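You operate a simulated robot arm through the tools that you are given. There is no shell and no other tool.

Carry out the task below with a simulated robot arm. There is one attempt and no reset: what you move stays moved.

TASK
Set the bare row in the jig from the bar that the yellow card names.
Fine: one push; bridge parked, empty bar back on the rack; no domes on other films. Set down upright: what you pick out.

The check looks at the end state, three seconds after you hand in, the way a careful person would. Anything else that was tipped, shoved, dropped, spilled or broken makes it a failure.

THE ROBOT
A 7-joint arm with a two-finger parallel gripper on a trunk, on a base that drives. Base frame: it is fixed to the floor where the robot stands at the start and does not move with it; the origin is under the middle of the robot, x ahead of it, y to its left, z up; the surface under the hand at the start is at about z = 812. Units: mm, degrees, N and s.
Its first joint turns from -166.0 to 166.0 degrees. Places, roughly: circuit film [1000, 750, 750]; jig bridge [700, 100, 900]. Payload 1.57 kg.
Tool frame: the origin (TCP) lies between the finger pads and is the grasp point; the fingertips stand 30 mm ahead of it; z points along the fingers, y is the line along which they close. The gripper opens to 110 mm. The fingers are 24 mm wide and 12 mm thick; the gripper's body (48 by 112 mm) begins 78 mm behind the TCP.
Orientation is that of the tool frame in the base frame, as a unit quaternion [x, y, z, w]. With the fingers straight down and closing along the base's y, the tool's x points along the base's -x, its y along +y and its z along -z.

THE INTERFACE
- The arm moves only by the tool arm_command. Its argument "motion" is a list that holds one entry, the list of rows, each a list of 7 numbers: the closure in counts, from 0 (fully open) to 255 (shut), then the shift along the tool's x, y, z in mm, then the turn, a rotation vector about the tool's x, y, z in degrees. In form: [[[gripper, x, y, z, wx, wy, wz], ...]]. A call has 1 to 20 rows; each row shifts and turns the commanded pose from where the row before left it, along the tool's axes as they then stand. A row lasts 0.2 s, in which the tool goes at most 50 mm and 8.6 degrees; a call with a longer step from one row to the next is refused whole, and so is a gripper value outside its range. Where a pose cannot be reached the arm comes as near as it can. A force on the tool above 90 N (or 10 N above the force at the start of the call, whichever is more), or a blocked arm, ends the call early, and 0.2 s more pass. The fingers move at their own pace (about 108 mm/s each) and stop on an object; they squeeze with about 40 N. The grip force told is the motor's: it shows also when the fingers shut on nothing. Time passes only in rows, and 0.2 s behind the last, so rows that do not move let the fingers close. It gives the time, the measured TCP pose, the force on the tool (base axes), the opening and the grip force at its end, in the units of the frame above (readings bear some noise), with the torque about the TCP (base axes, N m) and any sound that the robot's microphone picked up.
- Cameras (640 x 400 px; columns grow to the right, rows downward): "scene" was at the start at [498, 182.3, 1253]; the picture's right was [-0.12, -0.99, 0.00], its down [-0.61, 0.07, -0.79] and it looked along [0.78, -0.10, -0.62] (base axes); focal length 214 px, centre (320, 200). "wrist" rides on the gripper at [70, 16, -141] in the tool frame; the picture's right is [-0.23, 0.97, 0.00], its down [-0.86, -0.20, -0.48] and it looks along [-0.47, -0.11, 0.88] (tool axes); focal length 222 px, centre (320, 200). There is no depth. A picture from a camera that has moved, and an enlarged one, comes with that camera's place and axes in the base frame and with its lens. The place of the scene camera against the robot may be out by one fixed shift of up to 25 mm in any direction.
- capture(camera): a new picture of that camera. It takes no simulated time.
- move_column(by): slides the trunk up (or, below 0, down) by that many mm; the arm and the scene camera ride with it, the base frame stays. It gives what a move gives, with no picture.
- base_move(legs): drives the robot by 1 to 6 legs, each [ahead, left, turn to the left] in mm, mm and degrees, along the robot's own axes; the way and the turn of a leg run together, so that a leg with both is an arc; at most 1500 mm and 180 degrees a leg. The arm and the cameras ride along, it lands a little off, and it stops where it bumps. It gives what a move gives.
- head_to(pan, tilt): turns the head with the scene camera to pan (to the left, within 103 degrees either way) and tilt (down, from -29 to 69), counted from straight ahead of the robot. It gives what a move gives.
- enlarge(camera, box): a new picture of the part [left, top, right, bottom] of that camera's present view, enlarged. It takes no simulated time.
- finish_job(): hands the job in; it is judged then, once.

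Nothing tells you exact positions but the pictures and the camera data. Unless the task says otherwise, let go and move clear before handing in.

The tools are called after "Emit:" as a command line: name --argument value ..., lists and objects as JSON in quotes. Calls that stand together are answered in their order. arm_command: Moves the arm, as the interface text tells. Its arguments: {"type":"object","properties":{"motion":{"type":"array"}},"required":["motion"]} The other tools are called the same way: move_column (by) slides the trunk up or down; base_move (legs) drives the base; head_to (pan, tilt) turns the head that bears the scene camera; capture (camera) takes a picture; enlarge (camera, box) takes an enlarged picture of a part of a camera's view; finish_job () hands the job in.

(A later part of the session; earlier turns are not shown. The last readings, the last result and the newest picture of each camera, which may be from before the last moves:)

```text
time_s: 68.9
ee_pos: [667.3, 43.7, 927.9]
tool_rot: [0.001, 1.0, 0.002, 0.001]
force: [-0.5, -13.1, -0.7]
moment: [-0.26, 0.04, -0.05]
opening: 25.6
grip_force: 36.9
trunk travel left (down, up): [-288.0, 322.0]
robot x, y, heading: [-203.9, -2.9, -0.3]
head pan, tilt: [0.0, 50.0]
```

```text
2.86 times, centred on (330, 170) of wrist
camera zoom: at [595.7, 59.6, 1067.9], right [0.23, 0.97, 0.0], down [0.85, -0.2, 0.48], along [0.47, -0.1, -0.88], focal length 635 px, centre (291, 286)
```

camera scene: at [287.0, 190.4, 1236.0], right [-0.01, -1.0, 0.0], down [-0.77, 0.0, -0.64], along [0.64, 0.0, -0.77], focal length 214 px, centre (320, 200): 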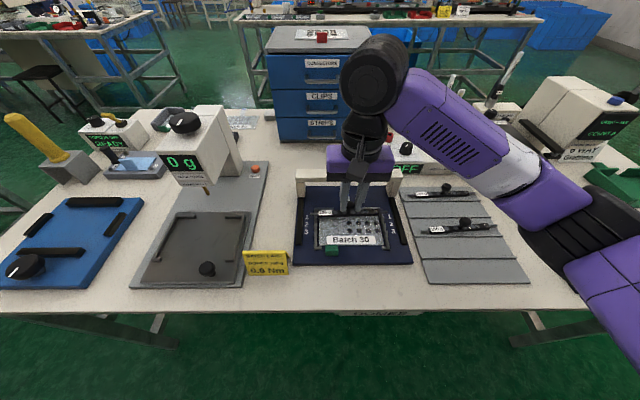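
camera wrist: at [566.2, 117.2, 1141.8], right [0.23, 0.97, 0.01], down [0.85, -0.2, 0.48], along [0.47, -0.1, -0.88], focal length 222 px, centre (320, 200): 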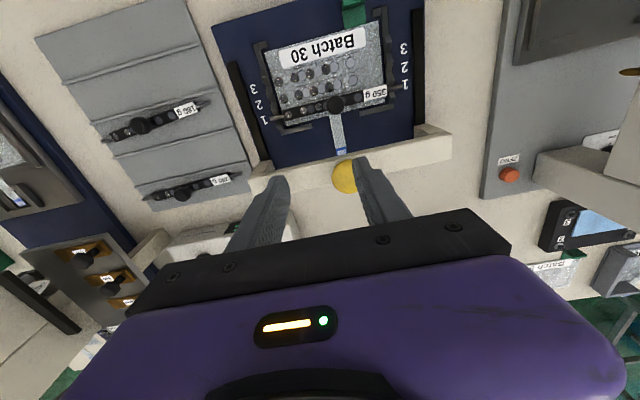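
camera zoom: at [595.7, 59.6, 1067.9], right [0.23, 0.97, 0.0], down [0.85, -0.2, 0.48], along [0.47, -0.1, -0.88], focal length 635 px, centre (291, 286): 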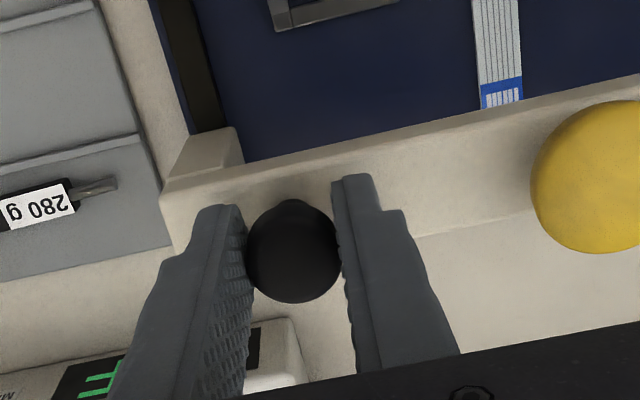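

Gripped, with a little side load. I'll relieve it, then start sliding the bridge towards the bar.

Emit:
arm_command --motion '[[[255, 0, -1, 0, 0, 0, 0], [255, 3, 0, 0, 0, 0, 0], [255, 4, 0, 0, 0, 0, 0], [255, 4, 0, 0, 0, 0, 0], [255, 4, 0, 0, 0, 0, 0], [255, 0, 0, 0, 0, 0, 0]]]'

Emit:
enlarge --camera "scene" --box '[270, 120, 450, 240]'

```text
time_s: 70.3
ee_pos: [652.0, 43.4, 926.2]
tool_rot: [0.001, 1.0, 0.003, 0.001]
force: [1.0, -13.1, 2.2]
moment: [-0.25, -0.56, -0.1]
opening: 25.5
grip_force: 36.3
trunk travel left (down, up): [-288.0, 322.0]
robot x, y, heading: [-200.4, 1.2, -0.4]
head pan, tilt: [0.0, 50.0]
```

```text
3.33 times, centred on (360, 180) of scene
camera zoom: at [287.0, 190.1, 1236.0], right [-0.01, -1.0, 0.0], down [-0.77, 0.0, -0.64], along [0.64, 0.0, -0.77], focal length 715 px, centre (187, 267)
```

zoom: 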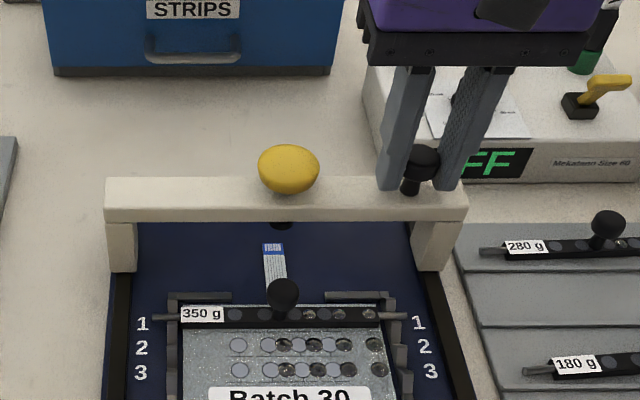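

It slides easily. Continuing most of the way.

Emit:
arm_command --motion '[[[255, 4, 0, 0, 0, 0, 0], [255, 5, 0, 0, 0, 0, 0], [255, 5, 0, 0, 0, 0, 0], [255, 5, 0, 0, 0, 0, 0], [255, 5, 0, 0, 0, 0, 0], [255, 5, 0, 0, 0, 0, 0], [255, 4, 0, 0, 0, 0, 0], [255, 3, 0, 0, 0, 0, 0], [255, 0, 0, 0, 0, 0, 0]]]'

Emit:
capture --camera "wrist"

Emit:
enlarge --camera "scene" --box '[270, 120, 450, 240]'

```text
time_s: 72.3
ee_pos: [613.8, 43.4, 928.0]
tool_rot: [-0.001, 1.0, 0.003, 0.001]
force: [-0.3, -2.1, 0.9]
moment: [0.05, 0.05, 0.06]
opening: 25.4
grip_force: 37.2
trunk travel left (down, up): [-288.0, 322.0]
robot x, y, heading: [-204.8, -0.4, -0.1]
head pan, tilt: [0.0, 50.0]
```

```text
taken
camera wrist: at [543.8, 59.1, 1067.8], right [0.23, 0.97, 0.01], down [0.85, -0.2, 0.48], along [0.47, -0.1, -0.88], focal length 222 px, centre (320, 200)
```

wrist: 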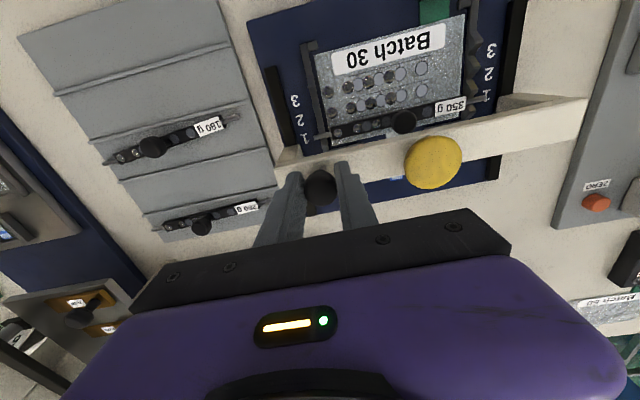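

```text
3.33 times, centred on (360, 180) of scene
camera zoom: at [287.0, 190.4, 1236.0], right [-0.01, -1.0, 0.0], down [-0.77, 0.0, -0.64], along [0.64, 0.0, -0.77], focal length 715 px, centre (187, 267)
```

zoom: 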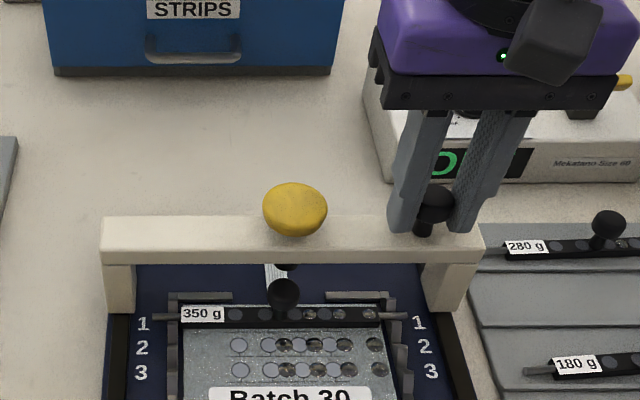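

Emit:
arm_command --motion '[[[255, 4, 0, 0, 0, 0, 0], [255, 4, 0, 0, 0, 0, 0], [255, 3, 0, 0, 0, 0, 0], [255, 3, 0, 0, 0, 0, 0], [255, 0, 0, 0, 0, 0, 0]]]'

Emit:
enlarge --camera "wrist" --box '[290, 60, 510, 200]'

Emit:
enlarge --camera "scene" --box '[310, 160, 410, 230]'

```text
time_s: 73.5
ee_pos: [600.5, 43.2, 926.8]
tool_rot: [-0.001, 1.0, 0.003, 0.001]
force: [-1.0, -2.7, 5.2]
moment: [-0.05, -0.64, 0.02]
opening: 25.5
grip_force: 36.7
trunk travel left (down, up): [-288.0, 322.0]
robot x, y, heading: [-206.3, 3.5, -0.4]
head pan, tilt: [0.0, 50.0]
```

```text
2.86 times, centred on (400, 130) of wrist
camera zoom: at [529.8, 59.4, 1067.8], right [0.23, 0.97, 0.01], down [0.85, -0.2, 0.48], along [0.47, -0.1, -0.88], focal length 635 px, centre (91, 400)
```

zoom: 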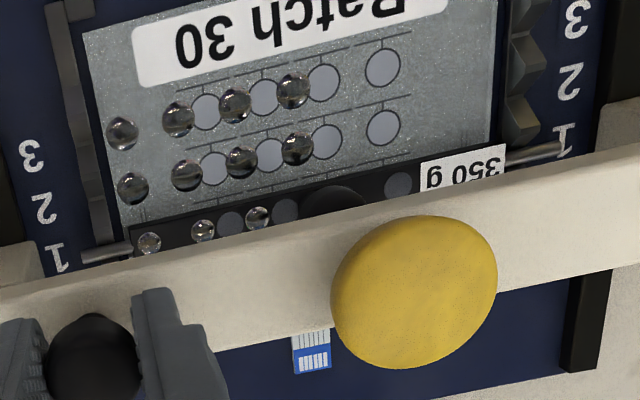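

```text
5.71 times, centred on (360, 195) of scene
camera zoom: at [286.8, 190.3, 1236.1], right [-0.01, -1.0, 0.0], down [-0.77, 0.0, -0.64], along [0.64, 0.0, -0.77], focal length 1226 px, centre (91, 229)
```

zoom: 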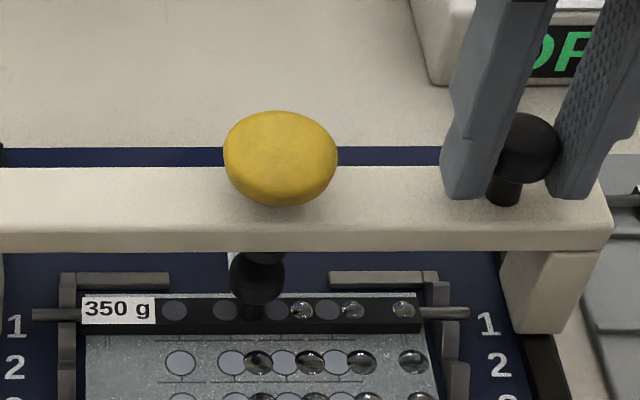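

The plunger is now nearly over the bar's knob. I'll move 4 mm more, release the handle, and take a low side view to check plunger-to-knob alignment.

Emit:
arm_command --motion '[[[255, 2, 0, 0, 0, 0, 0], [255, 2, 0, 0, 0, 0, 0], [255, 0, 0, 0, 0, 0, 0], [215, 0, 0, 0, 0, 0, 0], [200, 0, 0, 0, 0, 0, 0], [180, 0, 0, 0, 0, 0, 0], [140, 0, 0, 0, 0, 0, 0], [116, 0, 0, 0, 0, 0, 0], [116, 0, 0, 0, 0, 0, 0], [116, 0, 0, 0, 0, 0, 0]]]'

Emit:
enlarge --camera "scene" --box '[310, 160, 410, 230]'

Emit:
enlarge --camera "wrist" --box '[290, 60, 510, 200]'

```text
time_s: 75.7
ee_pos: [596.3, 43.2, 928.3]
tool_rot: [0.0, 1.0, 0.002, 0.001]
force: [0.1, 0.6, 0.5]
moment: [-0.01, 0.0, -0.03]
opening: 59.9
grip_force: 0.1
trunk travel left (down, up): [-288.0, 322.0]
robot x, y, heading: [-201.3, 2.7, -0.3]
head pan, tilt: [0.0, 50.0]
```

```text
5.71 times, centred on (360, 195) of scene
camera zoom: at [287.0, 190.4, 1236.0], right [-0.01, -1.0, 0.0], down [-0.77, 0.0, -0.64], along [0.64, 0.0, -0.77], focal length 1226 px, centre (91, 229)
```

zoom: 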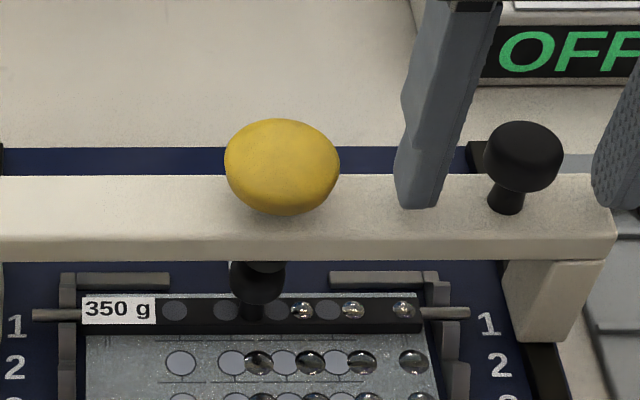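

```text
2.86 times, centred on (400, 130) of wrist
camera zoom: at [525.8, 59.8, 1067.4], right [0.23, 0.97, 0.01], down [0.85, -0.2, 0.48], along [0.47, -0.1, -0.88], focal length 635 px, centre (91, 400)
```

zoom: 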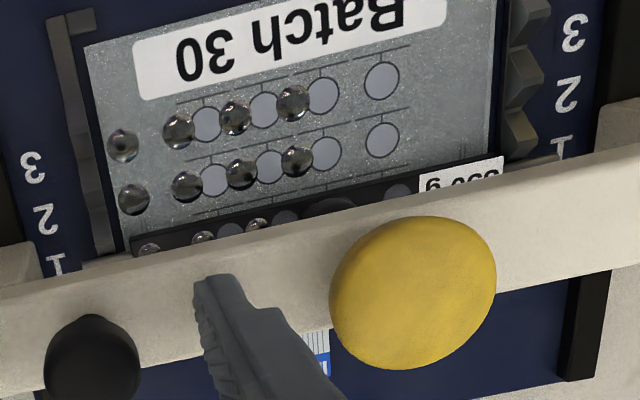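

Emit:
arm_command --motion '[[[116, 0, 0, -20, 0, 0, 0], [116, 0, 0, -30, 0, 0, 0], [116, 0, 0, -30, 0, 0, 0], [116, 0, 0, -30, 0, 0, 0], [116, 0, -15, -30, 0, 0, 0], [116, 0, -15, -30, 0, 0, 0], [116, 0, -15, -30, 0, 0, 0], [116, 0, -15, -30, 0, 0, 0], [116, 0, -15, -30, 0, 0, 0], [116, 0, -15, -30, 0, 0, 0], [116, 0, -15, 0, 0, 0, 0], [116, 0, -15, 0, 0, 0, 0], [116, 0, -15, 0, 0, 0, 0], [116, 0, 0, 0, 0, 0, 0], [116, 0, 0, 0, 0, 0, 0]]]'

Emit:
move_column --by -270

Emit:
head_to --pan -10 --tilt 20

Emit:
capture --camera "scene"

Emit:
enlarge --camera "scene" --box '[240, 170, 440, 300]'

```text
time_s: 78.9
ee_pos: [596.4, -93.1, 1217.4]
tool_rot: [0.0, 1.0, 0.003, 0.001]
force: [0.8, 0.7, 0.7]
moment: [0.01, 0.01, -0.01]
opening: 60.1
grip_force: 0.1
trunk travel left (down, up): [-288.0, 322.0]
robot x, y, heading: [-200.7, 0.0, -0.3]
head pan, tilt: [0.0, 50.0]
```

```text
time_s: 81.6
ee_pos: [596.1, -93.8, 948.8]
tool_rot: [0.0, 1.0, 0.003, 0.001]
force: [-0.4, 1.1, 0.8]
moment: [-0.01, 0.02, -0.01]
opening: 59.9
grip_force: 0.1
trunk travel left (down, up): [-18.0, 592.0]
robot x, y, heading: [-202.1, -1.8, -0.2]
head pan, tilt: [0.0, 50.0]
```

```text
time_s: 82.6
ee_pos: [597.4, -93.0, 947.7]
tool_rot: [0.0, 1.0, 0.002, 0.001]
force: [-0.5, -0.4, 0.3]
moment: [0.01, 0.0, 0.0]
opening: 60.0
grip_force: 0.1
trunk travel left (down, up): [-18.0, 592.0]
robot x, y, heading: [-201.7, 2.1, -0.5]
head pan, tilt: [-10.0, 20.0]
```

```text
taken
camera scene: at [301.6, 174.2, 1011.5], right [-0.18, -0.98, 0.0], down [-0.34, 0.06, -0.94], along [0.92, -0.17, -0.34], focal length 214 px, centre (320, 200)
```

scene: 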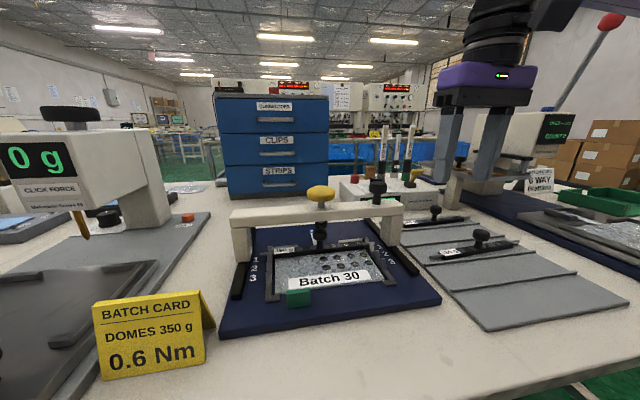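

```text
3.08 times, centred on (340, 235) of scene
camera zoom: at [301.6, 174.2, 1011.5], right [-0.18, -0.98, 0.0], down [-0.34, 0.06, -0.94], along [0.92, -0.17, -0.34], focal length 660 px, centre (258, 92)
```

zoom: 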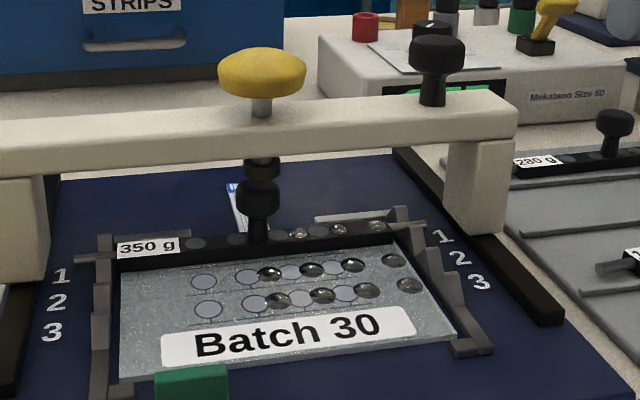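

Emit:
enlarge --camera "scene" --box '[300, 180, 350, 255]'

```text
5.33 times, centred on (325, 218) of scene
camera zoom: at [301.6, 174.2, 1011.5], right [-0.18, -0.98, 0.0], down [-0.34, 0.06, -0.94], along [0.92, -0.17, -0.34], focal length 1144 px, centre (293, 107)
```

zoom: 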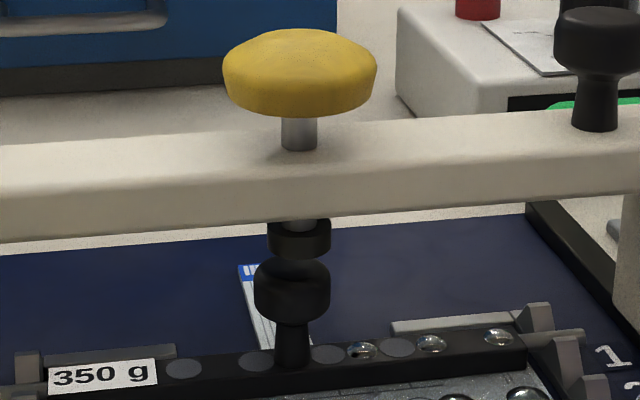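

Emit:
enlarge --camera "scene" --box '[312, 205, 332, 245]'

Emit:
head_to --pan -10 --tilt 10

Emit:
capture --camera "wrist"

```text
10.00 times, centred on (322, 225) of scene
camera zoom: at [301.6, 174.2, 1011.5], right [-0.18, -0.98, 0.0], down [-0.34, 0.06, -0.94], along [0.92, -0.17, -0.34], focal length 2145 px, centre (300, -50)
```

zoom: 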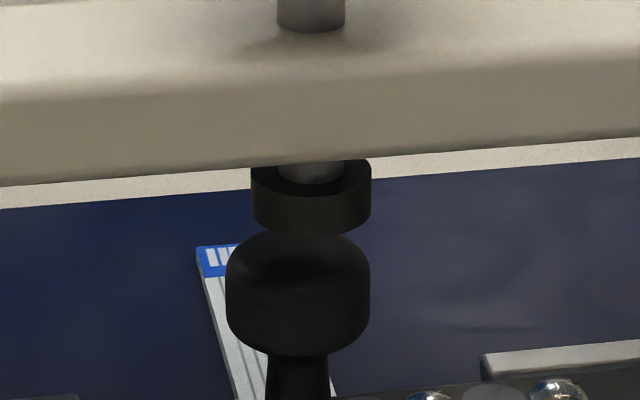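

```text
time_s: 83.3
ee_pos: [597.0, -92.7, 948.1]
tool_rot: [0.0, 1.0, 0.003, 0.002]
force: [0.5, -0.4, -0.2]
moment: [0.0, 0.0, 0.0]
opening: 60.0
grip_force: 0.0
trunk travel left (down, up): [-18.0, 592.0]
robot x, y, heading: [-203.5, 1.3, -0.5]
head pan, tilt: [-10.0, 10.0]
```

```text
taken
camera wrist: at [526.3, -76.9, 1088.0], right [0.23, 0.97, 0.01], down [0.85, -0.2, 0.48], along [0.47, -0.1, -0.88], focal length 222 px, centre (320, 200)
```

wrist: 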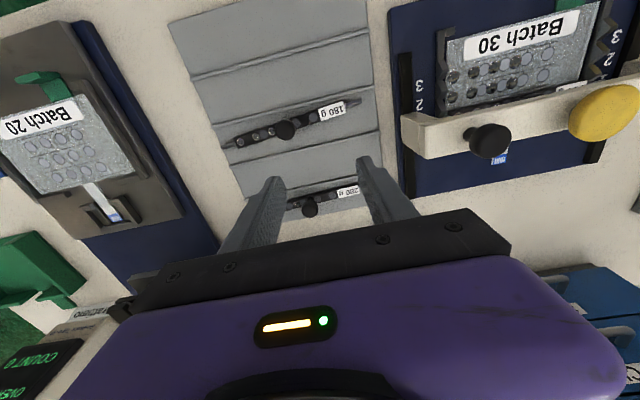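

Emit:
move_column --by 270

Emit:
head_to --pan 0 --tilt 50

Emit:
enlarge --camera "scene" --box '[340, 190, 360, 215]'

Emit:
enlarge --camera "scene" --box '[300, 160, 420, 230]'

```text
time_s: 86.0
ee_pos: [596.5, -93.0, 1217.3]
tool_rot: [0.0, 1.0, 0.002, 0.002]
force: [0.1, 0.8, -0.2]
moment: [-0.01, -0.02, 0.02]
opening: 60.0
grip_force: 0.0
trunk travel left (down, up): [-288.0, 322.0]
robot x, y, heading: [-205.1, 0.2, -0.3]
head pan, tilt: [-10.0, 10.0]
```

```text
time_s: 87.1
ee_pos: [595.7, -92.9, 1217.9]
tool_rot: [0.0, 1.0, 0.003, 0.001]
force: [0.0, 0.1, 0.4]
moment: [0.0, 0.02, 0.0]
opening: 60.0
grip_force: 0.1
trunk travel left (down, up): [-288.0, 322.0]
robot x, y, heading: [-203.2, 0.0, -0.3]
head pan, tilt: [0.0, 50.0]
```

```text
16.00 times, centred on (350, 202) of scene
camera zoom: at [287.1, 190.4, 1236.1], right [-0.01, -1.0, 0.0], down [-0.77, 0.0, -0.64], along [0.64, 0.0, -0.77], focal length 3432 px, centre (-160, 160)
```

zoom: 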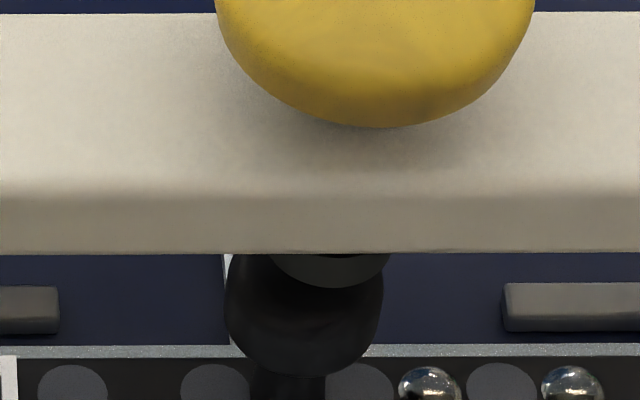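

```text
5.33 times, centred on (360, 195) of scene
camera zoom: at [287.1, 190.4, 1236.1], right [-0.01, -1.0, 0.0], down [-0.77, 0.0, -0.64], along [0.64, 0.0, -0.77], focal length 1144 px, centre (107, 227)
```

zoom: 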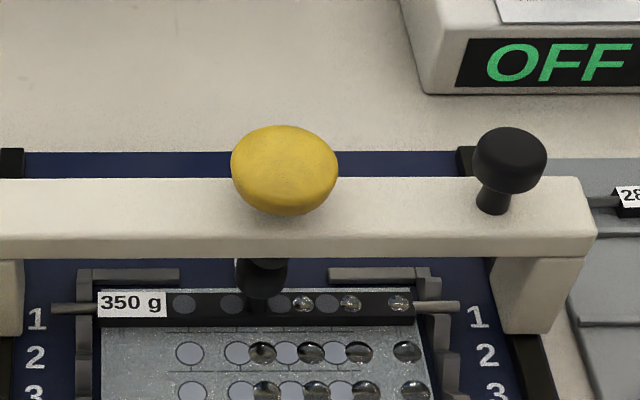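

The plunger foot sits over the bar's knob to within about 2 mm. Now I'll close the fingers, move above the yellow button and check alignment before the single push.

Emit:
arm_command --motion '[[[255, 0, 20, 0, 0, 0, 0], [255, 0, 20, 0, 0, 0, 0], [255, 0, 20, 0, 0, 0, 0], [255, 0, 20, 0, 0, 0, 0], [255, 0, 20, 0, 0, 0, 0], [255, 0, 20, 0, 0, 0, 0], [255, 0, 20, 0, 0, 0, 0], [255, 0, 20, 0, 0, 0, 0], [255, 0, 20, 20, 0, 0, 0], [255, 0, 20, 30, 0, 0, 0], [255, 0, 20, 30, 0, 0, 0], [255, 0, 0, 30, 0, 0, 0], [255, 0, 0, 30, 0, 0, 0], [255, 0, 0, 30, 0, 0, 0], [255, 0, 0, 30, 0, 0, 0], [255, 0, 0, 25, 0, 0, 0], [255, 0, 0, 15, 0, 0, 0], [255, 0, 0, 0, 0, 0, 0], [255, 0, 0, 0, 0, 0, 0]]]'

Emit:
capture --camera "wrist"

Emit:
enlarge --camera "scene" --box '[300, 130, 420, 230]'

```text
time_s: 91.1
ee_pos: [598.2, 130.1, 976.7]
tool_rot: [-0.001, 1.0, 0.002, 0.001]
force: [0.5, 0.2, 0.0]
moment: [-0.02, -0.01, 0.01]
opening: 0.1
grip_force: 20.8
trunk travel left (down, up): [-288.0, 322.0]
robot x, y, heading: [-203.5, 2.3, -0.1]
head pan, tilt: [0.0, 50.0]
```

```text
taken
camera wrist: at [527.4, 145.6, 1117.7], right [0.23, 0.97, 0.01], down [0.85, -0.2, 0.48], along [0.47, -0.1, -0.88], focal length 222 px, centre (320, 200)
```

wrist: 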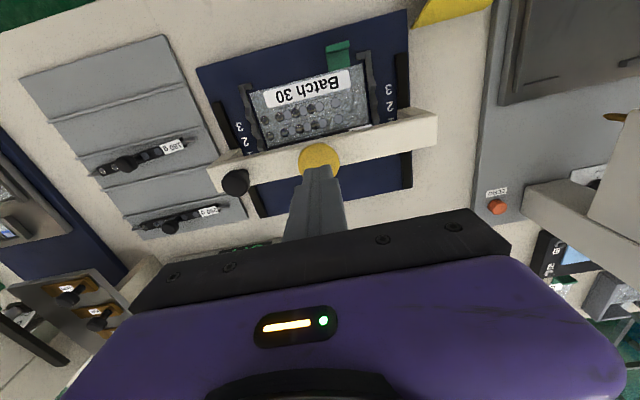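

```text
4.00 times, centred on (360, 180) of scene
camera zoom: at [287.0, 190.5, 1236.0], right [-0.01, -1.0, 0.0], down [-0.77, 0.0, -0.64], along [0.64, 0.0, -0.77], focal length 858 px, centre (160, 280)
```

zoom: 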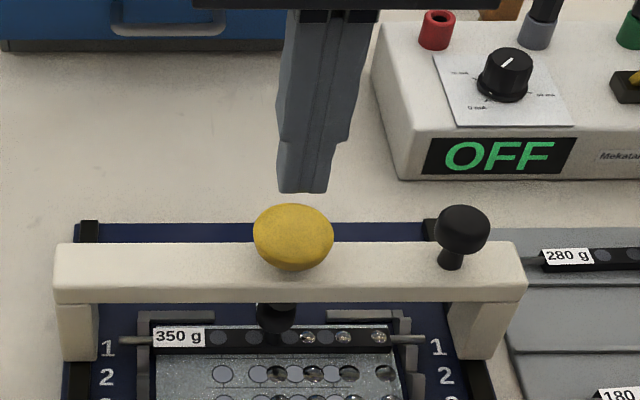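

Emit:
arm_command --motion '[[[255, 1.5, 0, 8, 0, 0, 0], [255, 0, 0, 7, 0, 0, 0], [255, 0, 0, 3, 0, 0, 0], [255, 0, 0, 0, 0, 0, 0], [255, 0, 0, 0, 0, 0, 0]]]'

Emit:
enlarge --camera "scene" --box '[320, 160, 390, 215]'

Emit:
enlarge --camera "wrist" --box '[270, 120, 370, 200]'

```text
time_s: 92.3
ee_pos: [595.0, 129.6, 959.5]
tool_rot: [0.0, 1.0, 0.002, 0.001]
force: [0.2, -0.9, -0.9]
moment: [0.02, 0.02, 0.01]
opening: 0.0
grip_force: 21.4
trunk travel left (down, up): [-288.0, 322.0]
robot x, y, heading: [-204.6, -0.1, -0.4]
head pan, tilt: [0.0, 50.0]
```

```text
7.27 times, centred on (355, 188) of scene
camera zoom: at [287.0, 190.4, 1236.0], right [-0.01, -1.0, 0.0], down [-0.77, 0.0, -0.64], along [0.64, 0.0, -0.77], focal length 1560 px, centre (66, 291)
```

zoom: 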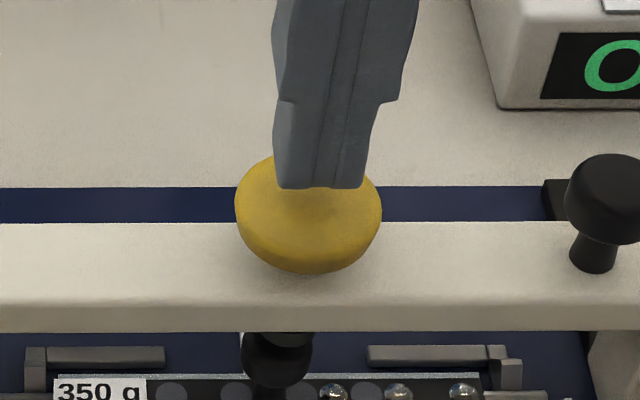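

```text
5.00 times, centred on (320, 160) of wrist
camera zoom: at [524.9, 145.1, 1100.0], right [0.23, 0.97, 0.01], down [0.85, -0.2, 0.48], along [0.47, -0.1, -0.88], focal length 1111 px, centre (320, 400)
```

zoom: 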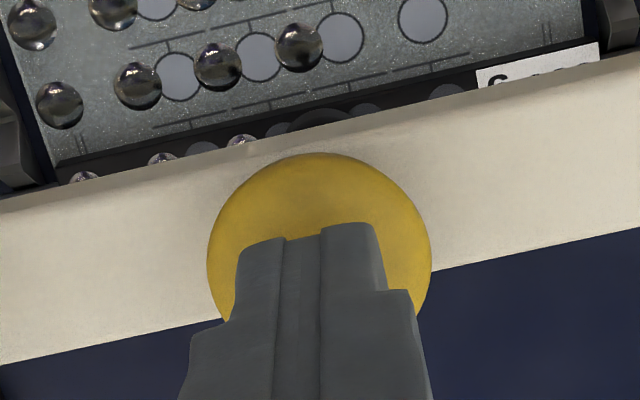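

Aligned over the button. Starting the single downward push in steps, never backing up until it is done.

Emit:
arm_command --motion '[[[255, 0, 0, 3, 0, 0, 0], [255, 0, 0, 3, 0, 0, 0], [255, 0, 0, 2, 0, 0, 0], [255, 0, 0, 2, 0, 0, 0], [255, 0, 0, 0, 0, 0, 0]]]'

```text
time_s: 93.5
ee_pos: [595.5, 128.1, 951.3]
tool_rot: [0.0, 1.0, 0.002, 0.001]
force: [0.4, 0.5, 0.0]
moment: [0.01, 0.02, -0.01]
opening: 0.1
grip_force: 21.4
trunk travel left (down, up): [-288.0, 322.0]
robot x, y, heading: [-209.2, 3.7, -0.3]
head pan, tilt: [0.0, 50.0]
```

Emit:
arm_command --motion '[[[255, 0, 0, 2, 0, 0, 0], [255, 0, 0, 2, 0, 0, 0], [255, 0, 0, 0, 0, 0, 0]]]'

Emit:
arm_command --motion '[[[255, 0, 0, 2, 0, 0, 0], [255, 0, 0, 0, 0, 0, 0]]]'

Emit:
arm_command --motion '[[[255, 0, 0, 2, 0, 0, 0], [255, 0, 0, 0, 0, 0, 0]]]'

Emit:
enlarge --camera "scene" --box '[320, 160, 390, 215]'

```text
time_s: 94.3
ee_pos: [596.5, 129.3, 947.7]
tool_rot: [-0.001, 1.0, 0.003, 0.001]
force: [-0.5, -2.0, 2.2]
moment: [-0.07, -0.02, 0.02]
opening: 0.0
grip_force: 21.1
trunk travel left (down, up): [-288.0, 322.0]
robot x, y, heading: [-202.8, -3.4, -0.2]
head pan, tilt: [0.0, 50.0]
```

```text
time_s: 94.9
ee_pos: [595.2, 129.7, 945.0]
tool_rot: [0.0, 1.0, 0.003, 0.001]
force: [1.9, -2.1, 4.1]
moment: [-0.1, -0.07, 0.0]
opening: 0.3
grip_force: 21.4
trunk travel left (down, up): [-288.0, 322.0]
robot x, y, heading: [-203.8, 0.6, -0.3]
head pan, tilt: [0.0, 50.0]
```

```text
time_s: 95.5
ee_pos: [595.2, 129.0, 944.5]
tool_rot: [-0.001, 1.0, 0.003, 0.0]
force: [0.0, -2.2, 3.9]
moment: [-0.11, 0.03, 0.02]
opening: 0.0
grip_force: 21.1
trunk travel left (down, up): [-288.0, 322.0]
robot x, y, heading: [-208.7, -1.3, -0.2]
head pan, tilt: [0.0, 50.0]
```

```text
7.27 times, centred on (355, 188) of scene
camera zoom: at [286.9, 190.4, 1236.1], right [-0.01, -1.0, 0.0], down [-0.77, 0.0, -0.64], along [0.64, 0.0, -0.77], focal length 1560 px, centre (66, 291)
```

zoom: 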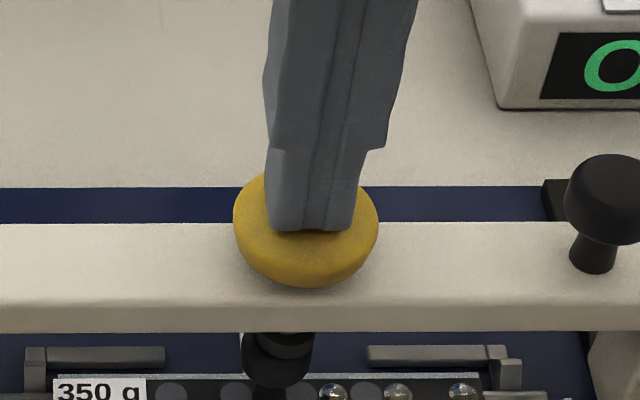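

The button is going down against a light spring. Continuing.

Emit:
arm_command --motion '[[[255, 0, 0, 2, 0, 0, 0], [255, 0, 0, 0, 0, 0, 0]]]'

Emit:
arm_command --motion '[[[255, 0, 0, 2, 0, 0, 0], [255, 0, 0, 0, 0, 0, 0]]]'

Emit:
arm_command --motion '[[[255, 0, 0, 2, 0, 0, 0], [255, 0, 0, 0, 0, 0, 0]]]'

Emit:
enlarge --camera "scene" --box '[320, 160, 390, 215]'

```text
time_s: 96.1
ee_pos: [595.6, 129.5, 941.9]
tool_rot: [-0.001, 1.0, 0.004, 0.001]
force: [-1.5, 1.1, 12.3]
moment: [0.02, 0.09, 0.04]
opening: 0.0
grip_force: 21.5
trunk travel left (down, up): [-288.0, 322.0]
robot x, y, heading: [-201.7, 3.1, -0.4]
head pan, tilt: [0.0, 50.0]
```

```text
time_s: 96.7
ee_pos: [596.2, 129.6, 942.6]
tool_rot: [-0.002, 1.0, 0.005, 0.002]
force: [-0.9, 4.0, 36.6]
moment: [0.09, 0.02, 0.28]
opening: 0.0
grip_force: 21.5
trunk travel left (down, up): [-288.0, 322.0]
robot x, y, heading: [-207.5, 3.2, -0.6]
head pan, tilt: [0.0, 50.0]
```

```text
time_s: 97.3
ee_pos: [594.4, 129.7, 941.0]
tool_rot: [0.0, 1.0, 0.005, 0.005]
force: [-1.6, 4.0, 62.4]
moment: [0.08, 0.06, 0.51]
opening: 0.0
grip_force: 20.9
trunk travel left (down, up): [-288.0, 322.0]
robot x, y, heading: [-204.1, 0.2, -0.4]
head pan, tilt: [0.0, 50.0]
```

```text
7.27 times, centred on (355, 188) of scene
camera zoom: at [285.5, 190.3, 1237.1], right [-0.01, -1.0, 0.0], down [-0.77, 0.0, -0.64], along [0.64, 0.0, -0.77], focal length 1560 px, centre (66, 291)
```

zoom: 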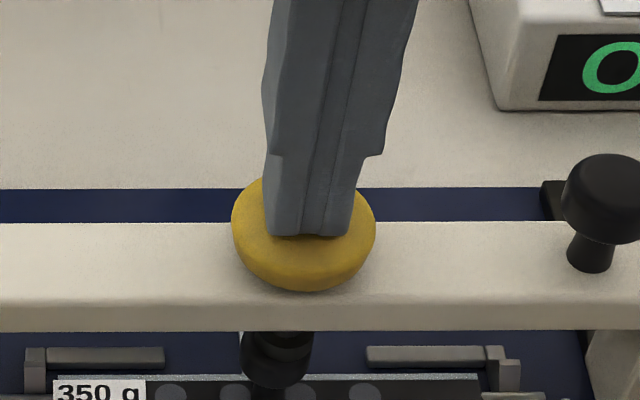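

The push bottomed out at 62 N and the domes are gone from the bar, so they have been set. Retracting straight up.

Emit:
arm_command --motion '[[[255, 0, 0, -3, 0, 0, 0], [255, 0, 0, -5, 0, 0, 0], [255, 0, 0, -8, 0, 0, 0], [255, 0, 0, -15, 0, 0, 0], [255, 0, 0, -20, 0, 0, 0], [255, 0, 0, -20, 0, 0, 0], [255, 0, 0, 0, 0, 0, 0], [255, 0, 0, 0, 0, 0, 0]]]'

Emit:
enlarge --camera "scene" --box '[290, 150, 430, 260]'

Emit:
enlarge --camera "wrist" --box '[210, 60, 430, 200]'

```text
time_s: 99.1
ee_pos: [594.5, 128.3, 1009.2]
tool_rot: [0.0, 1.0, 0.003, 0.001]
force: [0.7, -0.8, -0.2]
moment: [-0.01, -0.04, 0.0]
opening: 0.0
grip_force: 21.1
trunk travel left (down, up): [-288.0, 322.0]
robot x, y, heading: [-203.3, -2.9, -0.2]
head pan, tilt: [0.0, 50.0]
```

```text
3.64 times, centred on (360, 205) of scene
camera zoom: at [287.0, 190.5, 1236.0], right [-0.01, -1.0, 0.0], down [-0.77, 0.0, -0.64], along [0.64, 0.0, -0.77], focal length 780 px, centre (174, 182)
```

zoom: 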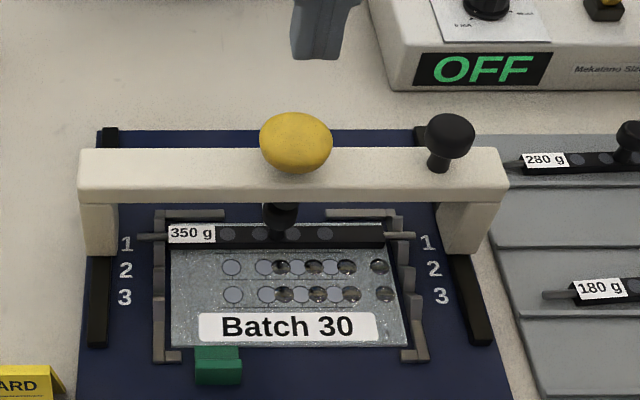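

```text
2.86 times, centred on (320, 130) of wrist
camera zoom: at [524.5, 144.5, 1149.3], right [0.23, 0.97, 0.01], down [0.85, -0.2, 0.48], along [0.47, -0.1, -0.88], focal length 635 px, centre (320, 400)
```

zoom: 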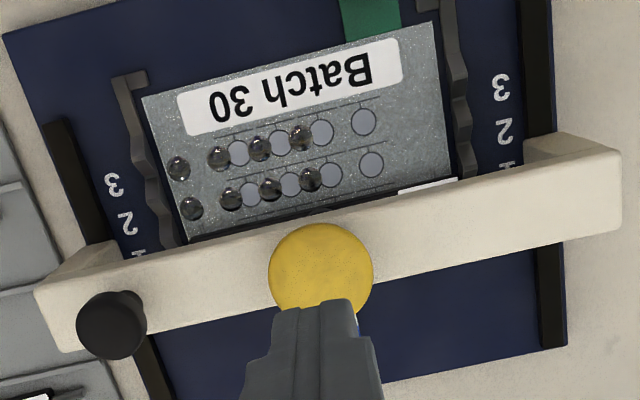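

Now to park the bridge: open the fingers, go to the handle at (596, 43.5) and grip it.

Emit:
arm_command --motion '[[[255, 0, -15, 0, 0, 0, 0], [200, 0, -20, 0, 0, 0, 0], [150, 0, -20, 0, 0, 0, 0], [116, 0, -20, 0, 0, 0, 0], [116, 0, -10, 0, 0, 0, 0], [116, 0, 0, 15, 0, 0, 0], [116, 0, 0, 20, 0, 0, 0], [116, 0, 0, 10, 0, 0, 0], [116, 0, 0, 0, 0, 0, 0], [116, 0, 0, 0, 0, 0, 0]]]'

Emit:
enlarge --camera "wrist" --box '[220, 100, 440, 240]'

```text
time_s: 101.3
ee_pos: [595.6, 42.5, 963.3]
tool_rot: [-0.001, 1.0, 0.003, 0.001]
force: [-0.1, 0.6, 0.7]
moment: [0.0, 0.02, -0.01]
opening: 60.1
grip_force: 0.0
trunk travel left (down, up): [-288.0, 322.0]
robot x, y, heading: [-206.6, 4.7, -0.6]
head pan, tilt: [0.0, 50.0]
```

```text
2.86 times, centred on (330, 170) of wrist
camera zoom: at [525.5, 59.1, 1103.4], right [0.23, 0.97, 0.01], down [0.85, -0.2, 0.48], along [0.47, -0.1, -0.88], focal length 635 px, centre (291, 286)
```

zoom: 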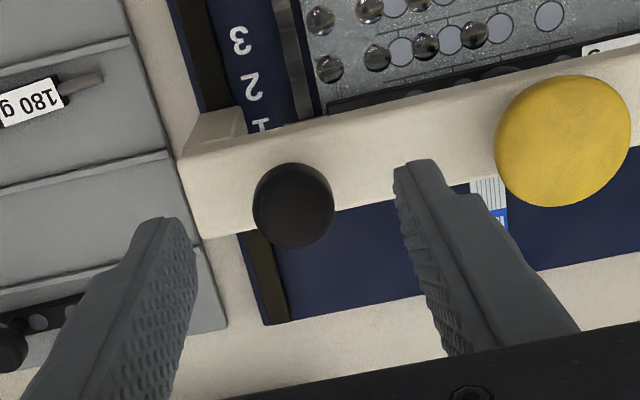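

Emit:
arm_command --motion '[[[116, 0, 0.5, 12, 0, 0, 0], [116, 0, 0, 12, 0, 0, 0], [116, 0, 0, 11, 0, 0, 0], [150, 0, 0, 0, 0, 0, 0], [175, 0, 0, 0, 0, 0, 0], [190, 0, 0, 0, 0, 0, 0], [205, 0, 0, 0, 0, 0, 0], [255, 0, 0, 0, 0, 0, 0], [255, 0, 0, 0, 0, 0, 0], [255, 0, 0, 0, 0, 0, 0]]]'

```text
time_s: 103.5
ee_pos: [596.5, 42.8, 927.2]
tool_rot: [0.0, 1.0, 0.002, 0.001]
force: [-0.5, -4.1, -2.1]
moment: [-0.11, -0.05, -0.02]
opening: 25.6
grip_force: 36.9
trunk travel left (down, up): [-288.0, 322.0]
robot x, y, heading: [-201.1, 2.7, -0.5]
head pan, tilt: [0.0, 50.0]
```

Emit:
arm_command --motion '[[[255, -3, 0, 0, 0, 0, 0], [255, -5, 0, 0, 0, 0, 0], [255, -5, 0, 0, 0, 0, 0], [255, -5, 0, 0, 0, 0, 0], [255, -5, 0, 0, 0, 0, 0], [255, -5, 0, 0, 0, 0, 0], [255, -5, 0, 0, 0, 0, 0], [255, -5, 0, 0, 0, 0, 0], [255, -5, 0, 0, 0, 0, 0], [255, -5, 0, 0, 0, 0, 0], [255, -5, 0, 0, 0, 0, 0], [255, -5, 0, 0, 0, 0, 0], [255, -4, 0, 0, 0, 0, 0], [255, -3, 0, 0, 0, 0, 0], [255, 0, 0, 0, 0, 0, 0]]]'

Emit:
enlarge --camera "scene" --box '[270, 120, 450, 240]'

```text
time_s: 106.7
ee_pos: [662.0, 42.3, 927.8]
tool_rot: [0.0, 1.0, 0.002, 0.001]
force: [1.3, -15.9, -2.7]
moment: [-0.29, -0.4, -0.06]
opening: 25.7
grip_force: 36.4
trunk travel left (down, up): [-288.0, 322.0]
robot x, y, heading: [-208.3, -0.8, -0.5]
head pan, tilt: [0.0, 50.0]
```

```text
3.33 times, centred on (360, 180) of scene
camera zoom: at [287.1, 189.9, 1236.0], right [-0.01, -1.0, 0.0], down [-0.77, 0.0, -0.64], along [0.64, 0.0, -0.77], focal length 715 px, centre (187, 267)
```

zoom: 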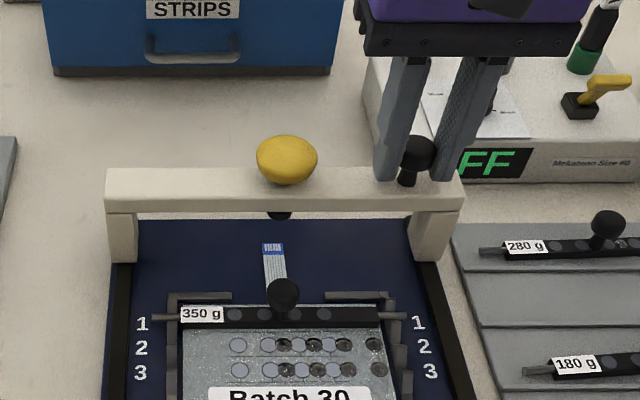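

Emit:
arm_command --motion '[[[255, -2, 0, 0, 0, 0, 0], [255, -2, 0, 0, 0, 0, 0], [255, 0, 0, 0, 0, 0, 0]]]'

Emit:
enlarge --camera "scene" --box '[270, 120, 450, 240]'

```text
time_s: 107.5
ee_pos: [666.4, 42.6, 927.9]
tool_rot: [0.0, 1.0, 0.003, 0.0]
force: [1.6, -18.4, -5.5]
moment: [-0.27, -0.47, -0.09]
opening: 25.4
grip_force: 36.7
trunk travel left (down, up): [-288.0, 322.0]
robot x, y, heading: [-202.8, -1.3, -0.2]
head pan, tilt: [0.0, 50.0]
```

```text
3.33 times, centred on (360, 180) of scene
camera zoom: at [287.2, 189.9, 1235.9], right [-0.01, -1.0, 0.0], down [-0.77, 0.0, -0.64], along [0.64, 0.0, -0.77], focal length 715 px, centre (187, 267)
```

zoom: 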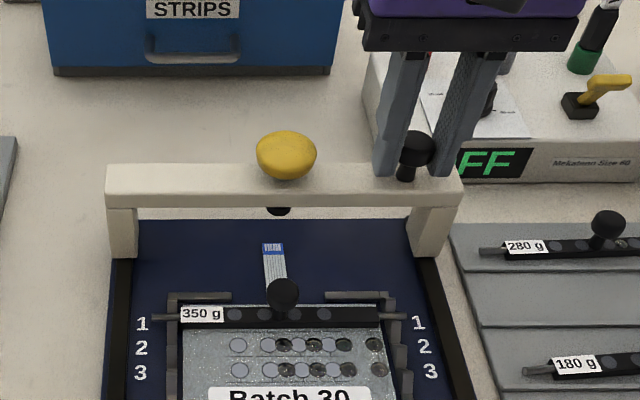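

The bridge is back at its parked position. Releasing the handle and lifting off.

Emit:
arm_command --motion '[[[255, -0.7, 0, 0, 0, 0, 0], [255, 0, 0, 0, 0, 0, 0], [220, 0, 0, 0, 0, 0, 0], [200, 0, 0, 0, 0, 0, 0], [180, 0, 0, 0, 0, 0, 0], [140, 0, 0, 0, 0, 0, 0], [116, 0, 0, 0, 0, 0, 0], [116, 0, 0, 0, 0, 0, 0], [116, 0, 0, -10, 0, 0, 0], [116, 0, 0, -20, 0, 0, 0], [116, 0, 0, -20, 0, 0, 0], [116, 0, 0, -20, 0, 0, 0], [116, 0, 0, 0, 0, 0, 0], [116, 0, 0, 0, 0, 0, 0]]]'

Emit:
enlarge --camera "scene" --box '[270, 120, 450, 240]'

```text
time_s: 110.5
ee_pos: [665.3, 44.2, 999.3]
tool_rot: [0.0, 1.0, 0.004, 0.0]
force: [0.6, 0.0, -0.1]
moment: [-0.03, 0.01, -0.01]
opening: 60.1
grip_force: 0.1
trunk travel left (down, up): [-288.0, 322.0]
robot x, y, heading: [-205.7, 1.5, -0.3]
head pan, tilt: [0.0, 50.0]
```

```text
3.33 times, centred on (360, 180) of scene
camera zoom: at [287.0, 190.4, 1236.0], right [-0.01, -1.0, 0.0], down [-0.77, 0.0, -0.64], along [0.64, 0.0, -0.77], focal length 715 px, centre (187, 267)
```

zoom: 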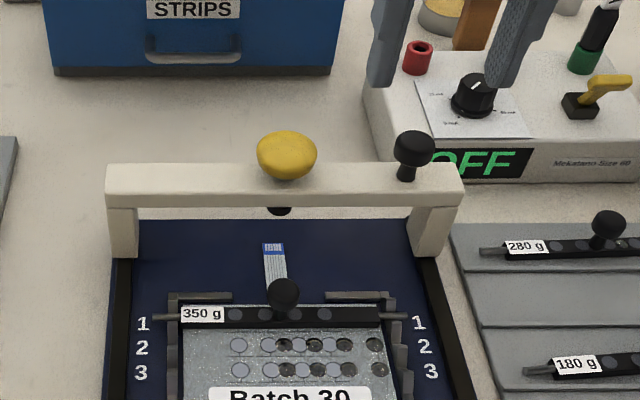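

Next I'll fetch the empty bar: move above row 1 with the same yaw I placed it with.

Emit:
arm_command --motion '[[[130, 9, 10.5, 0, 0, 0, 0], [130, 9, 10.5, 0, 0, 0, 0], [130, 9, 10.5, 0, 0, 0, 0], [130, 9, 10.5, 0, 0, 0, 0], [130, 9, 11, 0, 0, 0, 0], [130, 9, 11, 0, 0, 0, 0], [130, 9, 11, 0, 0, 0, 0], [130, 9, 11, 0, 0, 0, 0], [130, 0, 0, 20, 0, 0, 1.65], [130, 0, 0, 20, 0, 0, 0], [130, 0, 0, 20, 0, 0, 0], [130, 0, 0, 20, 0, 0, 0], [130, 0, 0, 0, 0, 0, 0], [130, 0, 0, 0, 0, 0, 0]]]'

Emit:
enlarge --camera "wrist" --box '[220, 90, 420, 215]'

```text
time_s: 113.5
ee_pos: [592.7, 130.2, 918.4]
tool_rot: [0.015, 1.0, 0.003, 0.0]
force: [0.5, 0.4, -0.8]
moment: [-0.02, 0.0, -0.02]
opening: 54.2
grip_force: 0.1
trunk travel left (down, up): [-288.0, 322.0]
robot x, y, heading: [-204.7, -0.1, -0.3]
head pan, tilt: [0.0, 50.0]
```

```text
3.20 times, centred on (320, 152) of wrist
camera zoom: at [522.5, 148.2, 1059.0], right [0.25, 0.97, 0.01], down [0.85, -0.23, 0.48], along [0.46, -0.12, -0.88], focal length 711 px, centre (320, 352)
```

zoom: 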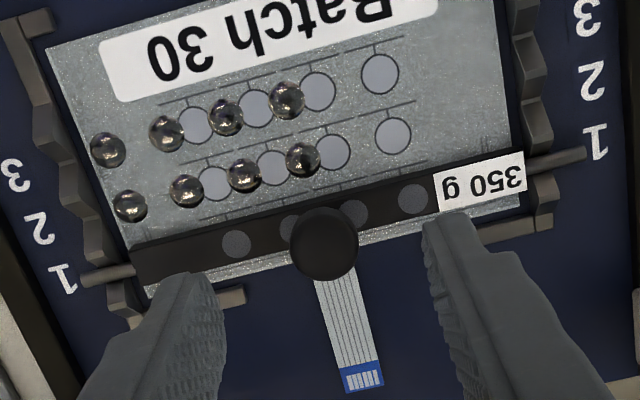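

Emit:
arm_command --motion '[[[130, -0.3, 0, 12, 0, 0, 0], [130, 0, 0, 12, 0, 0, 0], [130, 0, 0, 12, 0, 0, 0], [130, 0, 0, 7, 0, 0, 0], [130, 0, 0, 3, 0, 0, 0], [130, 0, 0, 0, 0, 0, 0], [160, 0, 0, 0, 0, 0, 0], [185, 0, 0, 0, 0, 0, 0], [200, 0, 0, 0, 0, 0, 0], [212, 0, 0, 0, 0, 0, 0], [255, 0, 0, 0, 0, 0, 0], [255, 0, 0, 0, 0, 0, 0], [255, 0, 0, 0, 0, 0, 0]]]'

Emit:
enlarge --camera "wrist" --box '[220, 90, 420, 215]'

```text
time_s: 116.3
ee_pos: [592.9, 130.1, 871.5]
tool_rot: [0.014, 1.0, 0.003, 0.002]
force: [0.5, -0.4, -0.3]
moment: [-0.03, 0.04, -0.04]
opening: 19.6
grip_force: 33.3
trunk travel left (down, up): [-288.0, 322.0]
robot x, y, heading: [-199.0, -0.0, -0.3]
head pan, tilt: [0.0, 50.0]
```

```text
3.20 times, centred on (320, 152) of wrist
camera zoom: at [522.8, 148.3, 1012.3], right [0.25, 0.97, 0.01], down [0.85, -0.23, 0.48], along [0.46, -0.12, -0.88], focal length 711 px, centre (320, 352)
```

zoom: 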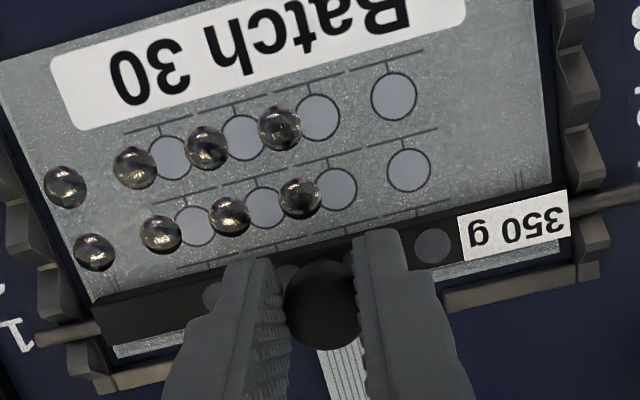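

Gripped again. Lifting straight up and slowly so the freshly set domes aren't disturbed.

Emit:
arm_command --motion '[[[255, 0, 0, -2, 0, 0, 0], [255, 0, 0, -3, 0, 0, 0], [255, 0, 0, -4, 0, 0, 0], [255, 0, 0, -6, 0, 0, 0], [255, 0, 0, -8, 0, 0, 0], [255, 0, 0, -10, 0, 0, 0], [255, 0, 0, -10, 0, 0, 0], [255, 0, 0, -7, 0, 0, 0], [255, 0, 0, 0, 0, 0, 0], [255, 0, 0, 0, 0, 0, 0]]]'

Emit:
enlarge --camera "wrist" --box '[220, 90, 420, 215]'

Emit:
enlarge --camera "scene" --box '[290, 160, 430, 270]'

```text
time_s: 118.5
ee_pos: [593.4, 131.5, 923.2]
tool_rot: [0.014, 1.0, 0.002, 0.002]
force: [0.0, -0.2, -0.5]
moment: [0.04, 0.0, -0.02]
opening: 19.6
grip_force: 33.4
trunk travel left (down, up): [-288.0, 322.0]
robot x, y, heading: [-201.4, -4.3, -0.2]
head pan, tilt: [0.0, 50.0]
```

```text
3.20 times, centred on (320, 152) of wrist
camera zoom: at [523.5, 148.3, 1062.5], right [0.25, 0.97, 0.01], down [0.85, -0.23, 0.48], along [0.46, -0.12, -0.88], focal length 711 px, centre (320, 352)
```

zoom: 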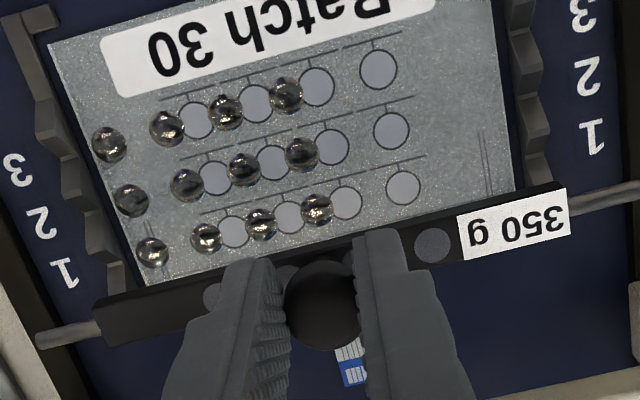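

```text
3.64 times, centred on (360, 215) of scene
camera zoom: at [287.0, 190.5, 1236.0], right [-0.01, -1.0, 0.0], down [-0.77, 0.0, -0.64], along [0.64, 0.0, -0.77], focal length 780 px, centre (174, 146)
```

zoom: 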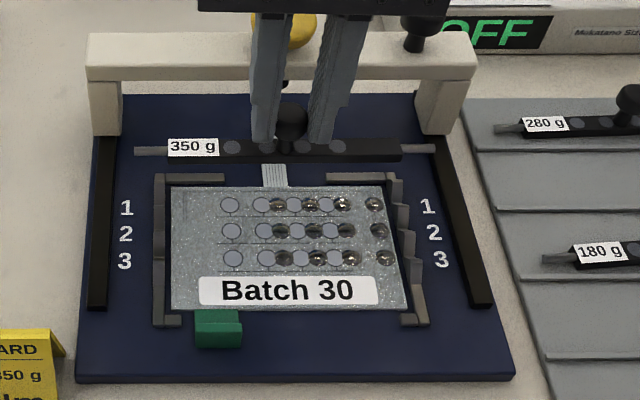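

All four domes now sit on row 1, matching rows 2 and 3. Carrying the empty bar back above its place on the rack.

Emit:
arm_command --motion '[[[255, 0, 0, 0, 0, 0, -1.66], [255, 5, -10, 0, 0, 0, 0], [255, 10, -20, 0, 0, 0, 0], [255, 10, -20, 0, 0, 0, 0], [255, 10, -20, 0, 0, 0, 0], [255, 10, -20, 0, 0, 0, 0], [255, 10, -20, 0, 0, 0, 0], [255, 10, -20, 0, 0, 0, 0], [255, 10, -20, 0, 0, 0, 0], [255, 10, -20, 0, 0, 0, 0], [255, 10, -20, 0, 0, 0, 0], [255, 10, -20, 0, 0, 0, 0], [255, 10, -20, 0, 0, 0, 0], [255, 4.5, -10.5, 0, 0, 0, 0], [255, 0, 0, 0, 0, 0, 2.0], [255, 0, 0, 0, 0, 0, 2.0], [255, 0, 0, 0, 0, 0, 1.73], [255, 0, 0, 0, 0, 0, 0], [255, 0, 0, 0, 0, 0, 0]]]'

Emit:
enlarge --camera "wrist" --box '[220, 110, 420, 235]'

Emit:
capture --camera "scene"

```text
time_s: 122.5
ee_pos: [475.4, -110.1, 919.6]
tool_rot: [0.051, 0.999, 0.003, 0.001]
force: [0.5, -1.1, 0.0]
moment: [-0.01, -0.03, -0.02]
opening: 19.7
grip_force: 33.5
trunk travel left (down, up): [-288.0, 322.0]
robot x, y, heading: [-200.7, 1.0, -0.1]
head pan, tilt: [0.0, 50.0]
```

```text
3.20 times, centred on (320, 172) of wrist
camera zoom: at [406.2, -86.7, 1059.9], right [0.32, 0.95, 0.01], down [0.83, -0.29, 0.48], along [0.45, -0.15, -0.88], focal length 711 px, centre (320, 288)
```

zoom: 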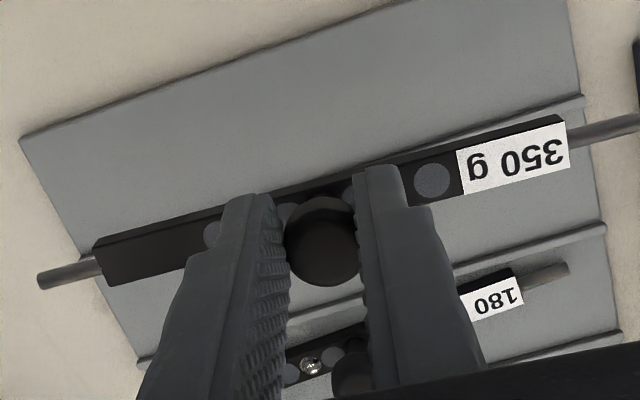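

```text
taken
camera scene: at [287.0, 190.4, 1236.0], right [-0.01, -1.0, 0.0], down [-0.77, 0.0, -0.64], along [0.64, 0.0, -0.77], focal length 214 px, centre (320, 200)
```

scene: 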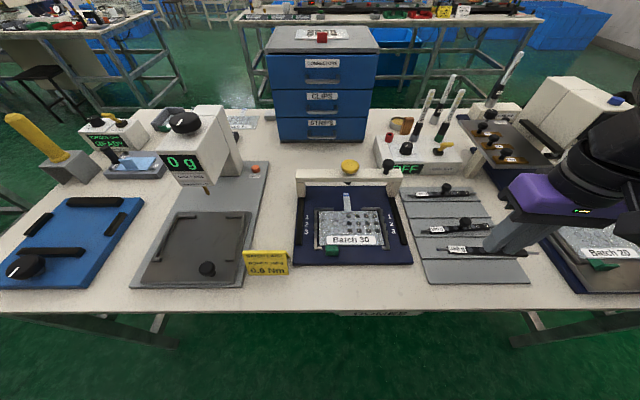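

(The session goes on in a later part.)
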